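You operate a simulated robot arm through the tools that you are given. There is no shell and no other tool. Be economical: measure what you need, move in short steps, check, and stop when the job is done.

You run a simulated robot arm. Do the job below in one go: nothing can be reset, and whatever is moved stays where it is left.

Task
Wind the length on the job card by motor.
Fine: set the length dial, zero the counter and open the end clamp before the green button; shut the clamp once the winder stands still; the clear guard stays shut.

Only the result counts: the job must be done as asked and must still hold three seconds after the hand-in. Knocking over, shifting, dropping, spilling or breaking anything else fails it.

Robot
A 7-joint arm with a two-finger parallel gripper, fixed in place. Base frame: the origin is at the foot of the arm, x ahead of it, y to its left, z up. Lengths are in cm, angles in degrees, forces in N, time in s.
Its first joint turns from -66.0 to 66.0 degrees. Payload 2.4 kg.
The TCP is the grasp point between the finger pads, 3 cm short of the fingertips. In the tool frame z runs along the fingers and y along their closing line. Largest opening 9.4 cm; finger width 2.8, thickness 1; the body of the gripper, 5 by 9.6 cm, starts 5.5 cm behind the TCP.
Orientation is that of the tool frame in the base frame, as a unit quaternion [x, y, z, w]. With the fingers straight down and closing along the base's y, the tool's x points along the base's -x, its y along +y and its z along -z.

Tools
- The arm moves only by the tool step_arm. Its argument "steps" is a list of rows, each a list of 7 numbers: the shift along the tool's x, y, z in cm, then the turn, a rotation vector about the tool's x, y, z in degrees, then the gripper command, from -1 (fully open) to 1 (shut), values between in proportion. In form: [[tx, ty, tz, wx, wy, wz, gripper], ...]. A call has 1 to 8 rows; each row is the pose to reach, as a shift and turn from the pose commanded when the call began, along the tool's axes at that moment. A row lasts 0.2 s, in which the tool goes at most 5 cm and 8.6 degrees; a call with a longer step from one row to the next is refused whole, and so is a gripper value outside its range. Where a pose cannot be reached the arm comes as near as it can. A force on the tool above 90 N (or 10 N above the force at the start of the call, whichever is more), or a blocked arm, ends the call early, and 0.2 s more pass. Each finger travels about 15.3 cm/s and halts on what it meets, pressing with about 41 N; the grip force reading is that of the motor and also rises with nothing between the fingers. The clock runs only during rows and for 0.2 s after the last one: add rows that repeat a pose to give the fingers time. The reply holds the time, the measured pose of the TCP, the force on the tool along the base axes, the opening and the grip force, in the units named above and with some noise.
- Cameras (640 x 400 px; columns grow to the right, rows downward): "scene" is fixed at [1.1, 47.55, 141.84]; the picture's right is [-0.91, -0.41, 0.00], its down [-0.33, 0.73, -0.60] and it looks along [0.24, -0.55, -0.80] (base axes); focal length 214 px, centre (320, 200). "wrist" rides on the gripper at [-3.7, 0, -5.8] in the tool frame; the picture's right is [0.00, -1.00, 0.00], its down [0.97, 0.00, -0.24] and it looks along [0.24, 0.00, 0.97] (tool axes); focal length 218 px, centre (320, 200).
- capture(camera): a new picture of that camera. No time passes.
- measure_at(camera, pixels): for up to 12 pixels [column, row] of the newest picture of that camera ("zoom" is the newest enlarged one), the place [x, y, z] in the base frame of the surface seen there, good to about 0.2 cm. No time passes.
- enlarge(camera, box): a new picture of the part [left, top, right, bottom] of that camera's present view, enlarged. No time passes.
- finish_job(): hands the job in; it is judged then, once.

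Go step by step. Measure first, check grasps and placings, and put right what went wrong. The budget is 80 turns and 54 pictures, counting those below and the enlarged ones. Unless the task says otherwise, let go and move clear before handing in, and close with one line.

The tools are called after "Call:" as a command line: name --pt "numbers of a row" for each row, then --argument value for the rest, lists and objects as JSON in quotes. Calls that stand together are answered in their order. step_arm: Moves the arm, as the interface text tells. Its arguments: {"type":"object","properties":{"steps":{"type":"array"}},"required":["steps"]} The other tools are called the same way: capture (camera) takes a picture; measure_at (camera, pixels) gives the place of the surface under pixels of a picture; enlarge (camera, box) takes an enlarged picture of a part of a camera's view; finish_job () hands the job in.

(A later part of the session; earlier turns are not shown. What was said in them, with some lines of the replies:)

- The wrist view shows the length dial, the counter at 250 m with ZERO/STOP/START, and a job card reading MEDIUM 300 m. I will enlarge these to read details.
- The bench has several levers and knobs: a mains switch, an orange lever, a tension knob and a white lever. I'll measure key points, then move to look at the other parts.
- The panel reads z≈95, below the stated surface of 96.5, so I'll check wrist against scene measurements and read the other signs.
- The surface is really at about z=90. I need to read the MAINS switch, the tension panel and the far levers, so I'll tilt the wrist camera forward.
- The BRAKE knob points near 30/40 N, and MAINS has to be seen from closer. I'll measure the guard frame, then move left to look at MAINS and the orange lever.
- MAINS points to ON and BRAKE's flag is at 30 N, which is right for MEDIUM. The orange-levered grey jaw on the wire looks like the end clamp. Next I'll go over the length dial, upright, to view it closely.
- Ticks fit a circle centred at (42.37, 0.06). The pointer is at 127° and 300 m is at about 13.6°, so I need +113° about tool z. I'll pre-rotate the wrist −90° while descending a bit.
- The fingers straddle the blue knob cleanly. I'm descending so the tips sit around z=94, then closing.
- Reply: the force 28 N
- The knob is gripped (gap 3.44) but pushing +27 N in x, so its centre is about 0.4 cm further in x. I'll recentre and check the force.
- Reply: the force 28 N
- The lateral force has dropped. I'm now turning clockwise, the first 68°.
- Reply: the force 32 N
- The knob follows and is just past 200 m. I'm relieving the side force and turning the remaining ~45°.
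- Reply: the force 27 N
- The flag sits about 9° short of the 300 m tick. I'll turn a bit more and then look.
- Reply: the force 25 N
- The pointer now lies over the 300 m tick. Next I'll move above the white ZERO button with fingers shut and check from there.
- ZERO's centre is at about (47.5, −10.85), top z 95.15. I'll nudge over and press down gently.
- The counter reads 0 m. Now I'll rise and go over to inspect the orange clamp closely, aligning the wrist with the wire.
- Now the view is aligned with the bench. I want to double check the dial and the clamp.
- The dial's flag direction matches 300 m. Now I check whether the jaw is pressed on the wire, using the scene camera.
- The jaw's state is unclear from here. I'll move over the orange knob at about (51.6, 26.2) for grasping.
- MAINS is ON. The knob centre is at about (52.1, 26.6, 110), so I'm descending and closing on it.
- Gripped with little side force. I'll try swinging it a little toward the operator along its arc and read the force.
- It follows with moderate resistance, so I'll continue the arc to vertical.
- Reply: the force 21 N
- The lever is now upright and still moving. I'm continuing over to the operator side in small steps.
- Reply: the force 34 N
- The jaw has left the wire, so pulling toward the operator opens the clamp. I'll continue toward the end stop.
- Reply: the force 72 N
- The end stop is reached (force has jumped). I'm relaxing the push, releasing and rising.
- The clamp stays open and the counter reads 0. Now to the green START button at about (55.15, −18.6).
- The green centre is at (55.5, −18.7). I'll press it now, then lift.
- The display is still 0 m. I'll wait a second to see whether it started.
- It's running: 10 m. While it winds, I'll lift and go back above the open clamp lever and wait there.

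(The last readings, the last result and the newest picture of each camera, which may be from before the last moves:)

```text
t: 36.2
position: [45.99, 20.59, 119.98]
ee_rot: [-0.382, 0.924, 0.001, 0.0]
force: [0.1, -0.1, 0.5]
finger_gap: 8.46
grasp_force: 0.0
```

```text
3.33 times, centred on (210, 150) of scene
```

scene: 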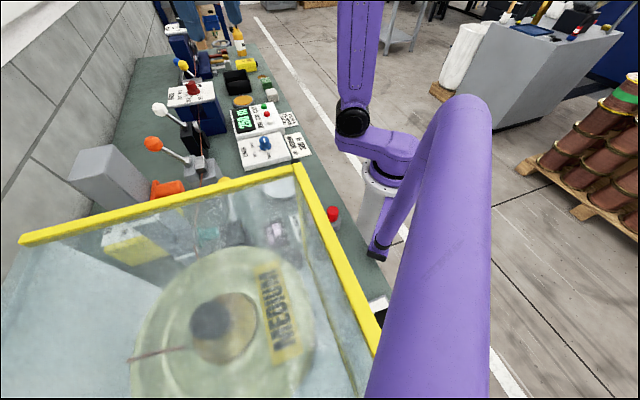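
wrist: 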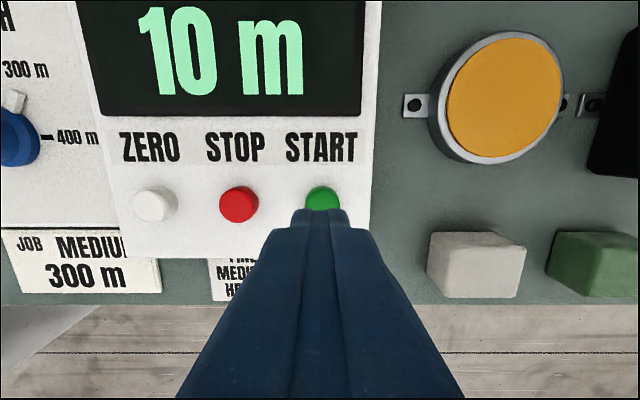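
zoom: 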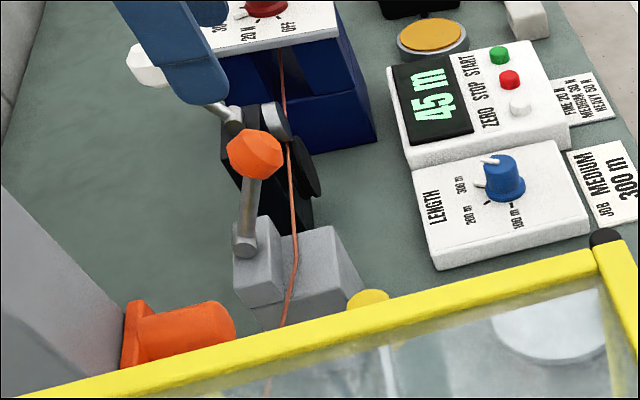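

It's winding at about 10 m/s (45 m). I'll wait in place.

Call:
step_arm --pt "0 0 0 0 0 0 -0.8" --pt "0 0 0 0 0 0 -0.8" --pt "0 0 0 0 0 0 -0.8" --pt "0 0 0 0 0 0 -0.8" --pt "0 0 0 0 0 0 -0.8" --pt "0 0 0 0 0 0 -0.8" --pt "0 0 0 0 0 0 -0.8" --pt "0 0 0 0 0 0 -0.8"

Call:
step_arm --pt "0 0 0 0 0 0 -0.8" --pt "0 0 0 0 0 0 -0.8" --pt "0 0 0 0 0 0 -0.8" --pt "0 0 0 0 0 0 -0.8" --pt "0 0 0 0 0 0 -0.8" --pt "0 0 0 0 0 0 -0.8" --pt "0 0 0 0 0 0 -0.8" --pt "0 0 0 0 0 0 -0.8"

Call:
step_arm --pt "0 0 0 0 0 0 -0.8" --pt "0 0 0 0 0 0 -0.8" --pt "0 0 0 0 0 0 -0.8" --pt "0 0 0 0 0 0 -0.8" --pt "0 0 0 0 0 0 -0.8" --pt "0 0 0 0 0 0 -0.8" --pt "0 0 0 0 0 0 -0.8" --pt "0 0 0 0 0 0 -0.8"

Call:
step_arm --pt "0 0 0 0 0 0 -0.8" --pt "0 0 0 0 0 0 -0.8" --pt "0 0 0 0 0 0 -0.8" --pt "0 0 0 0 0 0 -0.8" --pt "0 0 0 0 0 0 -0.8" --pt "0 0 0 0 0 0 -0.8" --pt "0 0 0 0 0 0 -0.8" --pt "0 0 0 0 0 0 -0.8"

Call:
step_arm --pt "0 0 0 0 0 0 -0.8" --pt "0 0 0 0 0 0 -0.8" --pt "0 0 0 0 0 0 -0.8" --pt "0 0 0 0 0 0 -0.8" --pt "0 0 0 0 0 0 -0.8" --pt "0 0 0 0 0 0 -0.8" --pt "0 0 0 0 0 0 -0.8" --pt "0 0 0 0 0 0 -0.8"

Call:
enlarge --camera "scene" --box '[130, 90, 290, 210]'

```text
t: 38.0
position: [45.9, 20.49, 119.96]
ee_rot: [-0.383, 0.924, 0.0, -0.001]
force: [-0.4, 0.3, 0.3]
finger_gap: 8.47
grasp_force: 0.0
```

```text
t: 39.8
position: [45.81, 20.48, 120.01]
ee_rot: [-0.382, 0.924, 0.001, 0.0]
force: [1.3, -0.2, -0.4]
finger_gap: 8.46
grasp_force: 0.1
```

```text
t: 41.6
position: [46.02, 20.49, 120.01]
ee_rot: [-0.383, 0.924, -0.001, 0.001]
force: [-0.6, -0.2, 0.5]
finger_gap: 8.46
grasp_force: 0.0
```

```text
t: 43.4
position: [45.96, 20.58, 120.03]
ee_rot: [-0.383, 0.924, 0.0, 0.0]
force: [0.1, -0.7, -0.8]
finger_gap: 8.47
grasp_force: 0.1
```

```text
t: 45.2
position: [45.94, 20.5, 119.93]
ee_rot: [-0.382, 0.924, -0.001, 0.001]
force: [-0.4, 0.4, 0.5]
finger_gap: 8.45
grasp_force: 0.1
```

```text
3.33 times, centred on (210, 150) of scene
```

zoom: 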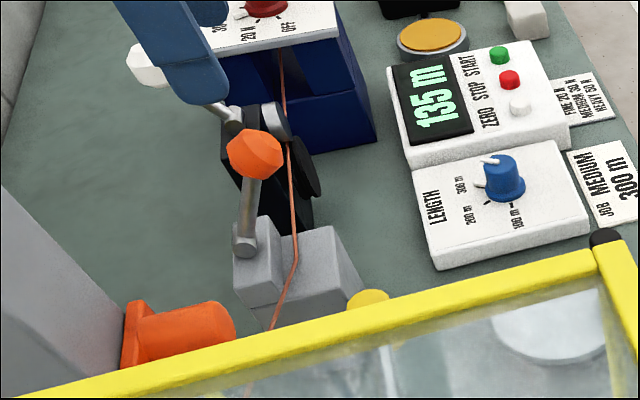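

135 m at t=45.2, so it should stop around t≈62. I'll keep waiting.

Call:
step_arm --pt "0 0 0 0 0 0 -0.8" --pt "0 0 0 0 0 0 -0.8" --pt "0 0 0 0 0 0 -0.8" --pt "0 0 0 0 0 0 -0.8" --pt "0 0 0 0 0 0 -0.8" --pt "0 0 0 0 0 0 -0.8" --pt "0 0 0 0 0 0 -0.8" --pt "0 0 0 0 0 0 -0.8"

Call:
step_arm --pt "0 0 0 0 0 0 -0.8" --pt "0 0 0 0 0 0 -0.8" --pt "0 0 0 0 0 0 -0.8" --pt "0 0 0 0 0 0 -0.8" --pt "0 0 0 0 0 0 -0.8" --pt "0 0 0 0 0 0 -0.8" --pt "0 0 0 0 0 0 -0.8" --pt "0 0 0 0 0 0 -0.8"

Call:
step_arm --pt "0 0 0 0 0 0 -0.8" --pt "0 0 0 0 0 0 -0.8" --pt "0 0 0 0 0 0 -0.8" --pt "0 0 0 0 0 0 -0.8" --pt "0 0 0 0 0 0 -0.8" --pt "0 0 0 0 0 0 -0.8" --pt "0 0 0 0 0 0 -0.8" --pt "0 0 0 0 0 0 -0.8"

Call:
step_arm --pt "0 0 0 0 0 0 -0.8" --pt "0 0 0 0 0 0 -0.8" --pt "0 0 0 0 0 0 -0.8" --pt "0 0 0 0 0 0 -0.8" --pt "0 0 0 0 0 0 -0.8" --pt "0 0 0 0 0 0 -0.8" --pt "0 0 0 0 0 0 -0.8" --pt "0 0 0 0 0 0 -0.8"

Call:
step_arm --pt "0 0 0 0 0 0 -0.8" --pt "0 0 0 0 0 0 -0.8" --pt "0 0 0 0 0 0 -0.8" --pt "0 0 0 0 0 0 -0.8" --pt "0 0 0 0 0 0 -0.8" --pt "0 0 0 0 0 0 -0.8" --pt "0 0 0 0 0 0 -0.8" --pt "0 0 0 0 0 0 -0.8"

Call:
step_arm --pt "0 0 0 0 0 0 -0.8" --pt "0 0 0 0 0 0 -0.8" --pt "0 0 0 0 0 0 -0.8" --pt "0 0 0 0 0 0 -0.8" --pt "0 0 0 0 0 0 -0.8" --pt "0 0 0 0 0 0 -0.8" --pt "0 0 0 0 0 0 -0.8" --pt "0 0 0 0 0 0 -0.8"

Call:
step_arm --pt "0 0 0 0 0 0 -0.8" --pt "0 0 0 0 0 0 -0.8" --pt "0 0 0 0 0 0 -0.8" --pt "0 0 0 0 0 0 -0.8" --pt "0 0 0 0 0 0 -0.8" --pt "0 0 0 0 0 0 -0.8" --pt "0 0 0 0 0 0 -0.8" --pt "0 0 0 0 0 0 -0.8"

Call:
step_arm --pt "0 0 0 0 0 0 -0.8" --pt "0 0 0 0 0 0 -0.8" --pt "0 0 0 0 0 0 -0.8" --pt "0 0 0 0 0 0 -0.8" --pt "0 0 0 0 0 0 -0.8" --pt "0 0 0 0 0 0 -0.8" --pt "0 0 0 0 0 0 -0.8" --pt "0 0 0 0 0 0 -0.8"

Call:
step_arm --pt "0 0 0 0 0 0 -0.8" --pt "0 0 0 0 0 0 -0.8" --pt "0 0 0 0 0 0 -0.8" --pt "0 0 0 0 0 0 -0.8" --pt "0 0 0 0 0 0 -0.8" --pt "0 0 0 0 0 0 -0.8" --pt "0 0 0 0 0 0 -0.8" --pt "0 0 0 0 0 0 -0.8"

Call:
step_arm --pt "0 0 0 0 0 0 -0.8" --pt "0 0 0 0 0 0 -0.8" --pt "0 0 0 0 0 0 -0.8" --pt "0 0 0 0 0 0 -0.8" --pt "0 0 0 0 0 0 -0.8" --pt "0 0 0 0 0 0 -0.8" --pt "0 0 0 0 0 0 -0.8" --pt "0 0 0 0 0 0 -0.8"

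Call:
enlarge --camera "scene" --box '[130, 90, 290, 210]'

Call:
capture --camera "wrist"

```text
t: 47.0
position: [45.99, 20.42, 120.09]
ee_rot: [-0.383, 0.924, 0.0, 0.0]
force: [0.9, -0.7, -0.8]
finger_gap: 8.47
grasp_force: 0.0
```

```text
t: 48.8
position: [45.97, 20.53, 120.04]
ee_rot: [-0.383, 0.924, -0.001, -0.001]
force: [-0.5, -1.2, 0.3]
finger_gap: 8.46
grasp_force: 0.1
```

```text
t: 50.6
position: [45.93, 20.55, 119.97]
ee_rot: [-0.383, 0.924, 0.0, 0.0]
force: [0.8, 0.4, -0.5]
finger_gap: 8.47
grasp_force: 0.0
```

```text
t: 52.4
position: [45.96, 20.53, 119.98]
ee_rot: [-0.382, 0.924, 0.0, 0.0]
force: [0.4, 0.5, -0.1]
finger_gap: 8.45
grasp_force: 0.1
```

```text
t: 54.2
position: [46.1, 20.47, 119.84]
ee_rot: [-0.382, 0.924, 0.0, 0.0]
force: [0.1, -0.8, -0.4]
finger_gap: 8.47
grasp_force: 0.0
```

```text
t: 56.0
position: [45.98, 20.56, 119.9]
ee_rot: [-0.383, 0.924, -0.001, 0.0]
force: [0.3, 0.9, -0.4]
finger_gap: 8.46
grasp_force: 0.1
```

```text
t: 57.8
position: [46.0, 20.54, 119.94]
ee_rot: [-0.383, 0.924, 0.0, 0.0]
force: [0.4, -0.7, 0.2]
finger_gap: 8.45
grasp_force: 0.0
```

```text
t: 59.6
position: [45.92, 20.56, 120.0]
ee_rot: [-0.382, 0.924, 0.0, 0.0]
force: [-0.2, 0.0, 0.9]
finger_gap: 8.45
grasp_force: 0.0
```

```text
t: 61.4
position: [45.99, 20.51, 119.97]
ee_rot: [-0.383, 0.924, 0.0, 0.0]
force: [0.0, 0.4, -0.3]
finger_gap: 8.44
grasp_force: 0.0
```

```text
t: 63.2
position: [45.92, 20.51, 120.16]
ee_rot: [-0.382, 0.924, 0.0, 0.0]
force: [0.2, 0.6, -0.1]
finger_gap: 8.47
grasp_force: 0.1
```

```text
3.33 times, centred on (210, 150) of scene
```

zoom: 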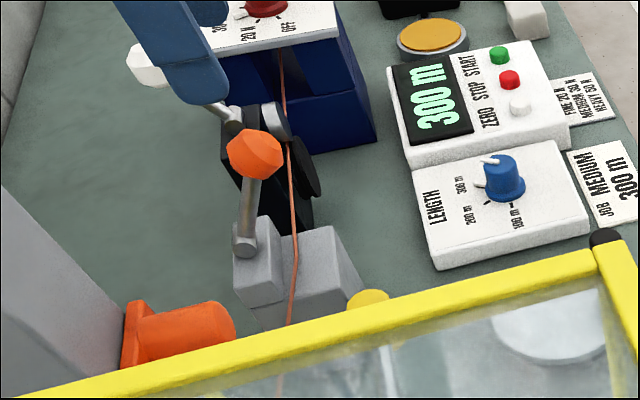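

```text
11 pictures are left
```

wrist: 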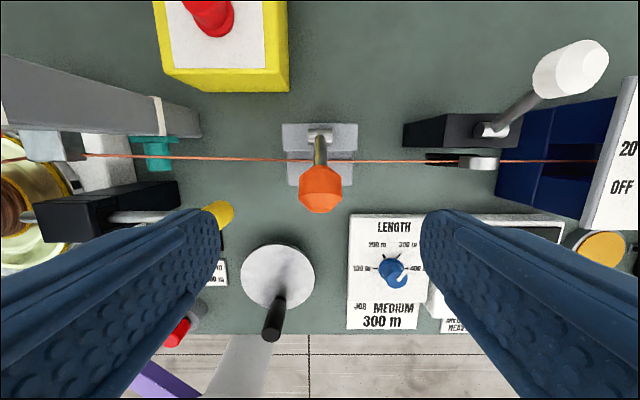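

The counter shows 300 m. I'll wait a little longer to confirm it stands still, and measure the knob.

Call:
step_arm --pt "0 0 0 0 0 0 -0.8" --pt "0 0 0 0 0 0 -0.8" --pt "0 0 0 0 0 0 -0.8" --pt "0 0 0 0 0 0 -0.8" --pt "0 0 0 0 0 0 -0.8" --pt "0 0 0 0 0 0 -0.8" --pt "0 0 0 0 0 0 -0.8" --pt "0 0 0 0 0 0 -0.8"

Call:
capture --camera "scene"

Call:
measure_at --camera "wrist" --pixels '[[320, 190], [320, 172], [320, 208], [303, 190], [338, 190], [320, 135]]'

```text
t: 65.0
position: [45.91, 20.6, 119.95]
ee_rot: [-0.383, 0.924, 0.0, 0.0]
force: [-0.4, -0.7, 0.0]
finger_gap: 8.44
grasp_force: 0.1
```

```text
10 pictures are left
```

scene: 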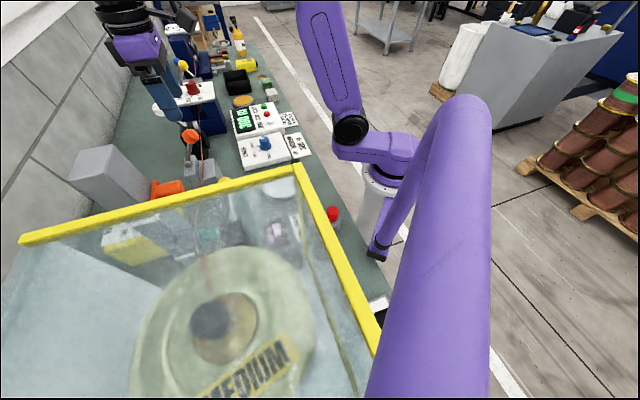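

```text
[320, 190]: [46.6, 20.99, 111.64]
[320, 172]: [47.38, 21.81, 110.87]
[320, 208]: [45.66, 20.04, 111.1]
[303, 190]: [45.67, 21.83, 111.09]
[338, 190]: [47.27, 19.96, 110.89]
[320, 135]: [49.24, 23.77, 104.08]
```

The counter holds, and the knob is at (46.4, 20.9, 110.2). I'm descending to grasp it without moving it yet.

Call:
step_arm --pt "-0.6 0 4 0 0 0 -0.8" --pt "-0.6 0 8 0 0 0 -0.8" --pt "-0.6 0 9.8 0 0 0 -0.5" --pt "-0.6 0 9.8 0 0 0 0" --pt "-0.6 0 9.8 0 0 0 0.5" --pt "-0.6 0 9.8 0 0 0 0.6"

Call:
capture --camera "scene"

```text
t: 66.4
position: [46.31, 20.96, 110.24]
ee_rot: [-0.382, 0.924, -0.001, 0.0]
force: [3.0, -0.2, -4.9]
finger_gap: 3.26
grasp_force: 45.2
```

```text
9 pictures are left
```

scene: 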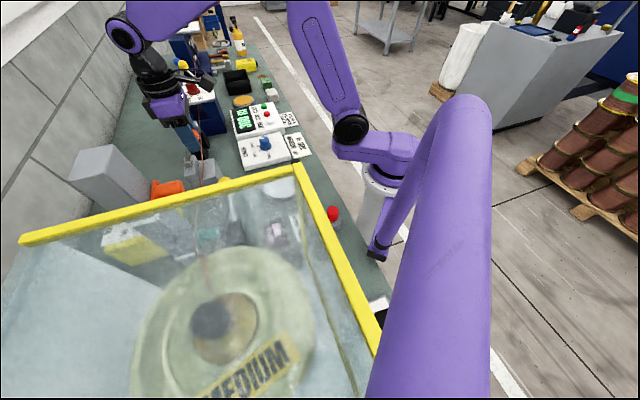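

The spool label has not moved between pictures, so the winder stands still. Now swinging the lever back to the wall side to shut.

Call:
step_arm --pt "-0.9 0 -0.4 0 0 0 0.6" --pt "-1.9 0 -0.75 0 0 0 0.6" --pt "-2.9 0 -0.95 0 0 0 0.6" --pt "-3.9 0 -1.05 0 0 0 0.6" --pt "-4.9 0 -1.0 0 0 0 0.6" --pt "-5.9 0 -0.8 0 0 0 0.6" --pt "-6.9 0 -0.45 0 0 0 0.6" --pt "-7.6 0 -0.1 0 0 0 0.6"

Call:
step_arm --pt "-0.5 0 0.3 0 0 0 0.6" --pt "-1.1 0 0.5 0 0 0 0.6" --pt "-1.1 0 0.5 0 0 0 0.6"

```text
t: 68.2
position: [51.7, 26.3, 110.45]
ee_rot: [-0.383, 0.924, 0.001, 0.0]
force: [-4.5, -12.6, 9.0]
finger_gap: 3.15
grasp_force: 44.5
```

```text
t: 69.0
position: [52.24, 26.88, 110.08]
ee_rot: [-0.382, 0.924, -0.001, -0.006]
force: [-25.7, -28.8, 17.6]
finger_gap: 3.16
grasp_force: 45.2
```

The lever is back at its starting end stop (resistance about 38 N). I'm relaxing, releasing and rising to check.

Call:
step_arm --pt "0.35 0 0 0 0 0 0.6" --pt "0.35 0 0 0 0 0 0" --pt "0.35 0 0 0 0 0 -0.6" --pt "0.35 0 0 0 0 0 -0.8" --pt "0.35 0 -4 0 0 0 -0.8" --pt "0.35 0 -8.5 0 0 0 -0.8" --pt "4 0 -11 0 0 0 -0.8" --pt "8 0 -12 0 0 0 -0.8"

Call:
enlarge --camera "scene" --box '[130, 90, 290, 210]'

Call:
capture --camera "wrist"

```text
t: 70.8
position: [47.04, 21.43, 121.87]
ee_rot: [-0.383, 0.924, -0.001, -0.001]
force: [-0.2, -1.3, 0.1]
finger_gap: 8.49
grasp_force: 0.1
```

```text
3.33 times, centred on (210, 150) of scene
```

zoom: 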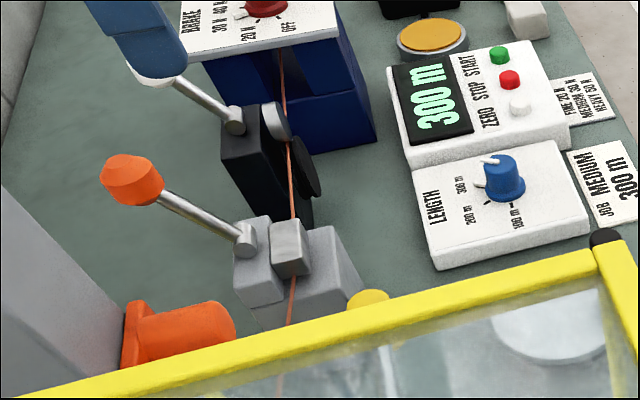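

```text
7 pictures are left
```

wrist: 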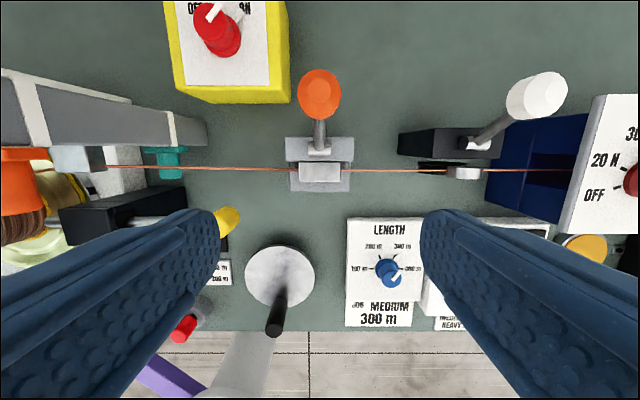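

The jaw is back on the wire, the lever is at its original shut position, the counter holds 300 m, the guard is shut, and the arm is clear. I'm handing in.

Call:
finish_job

```text
The job is handed in.
```

I wound 300 m by motor: the counter stopped and stayed at 300 m, I then shut the end clamp, and the guard stayed shut throughout.
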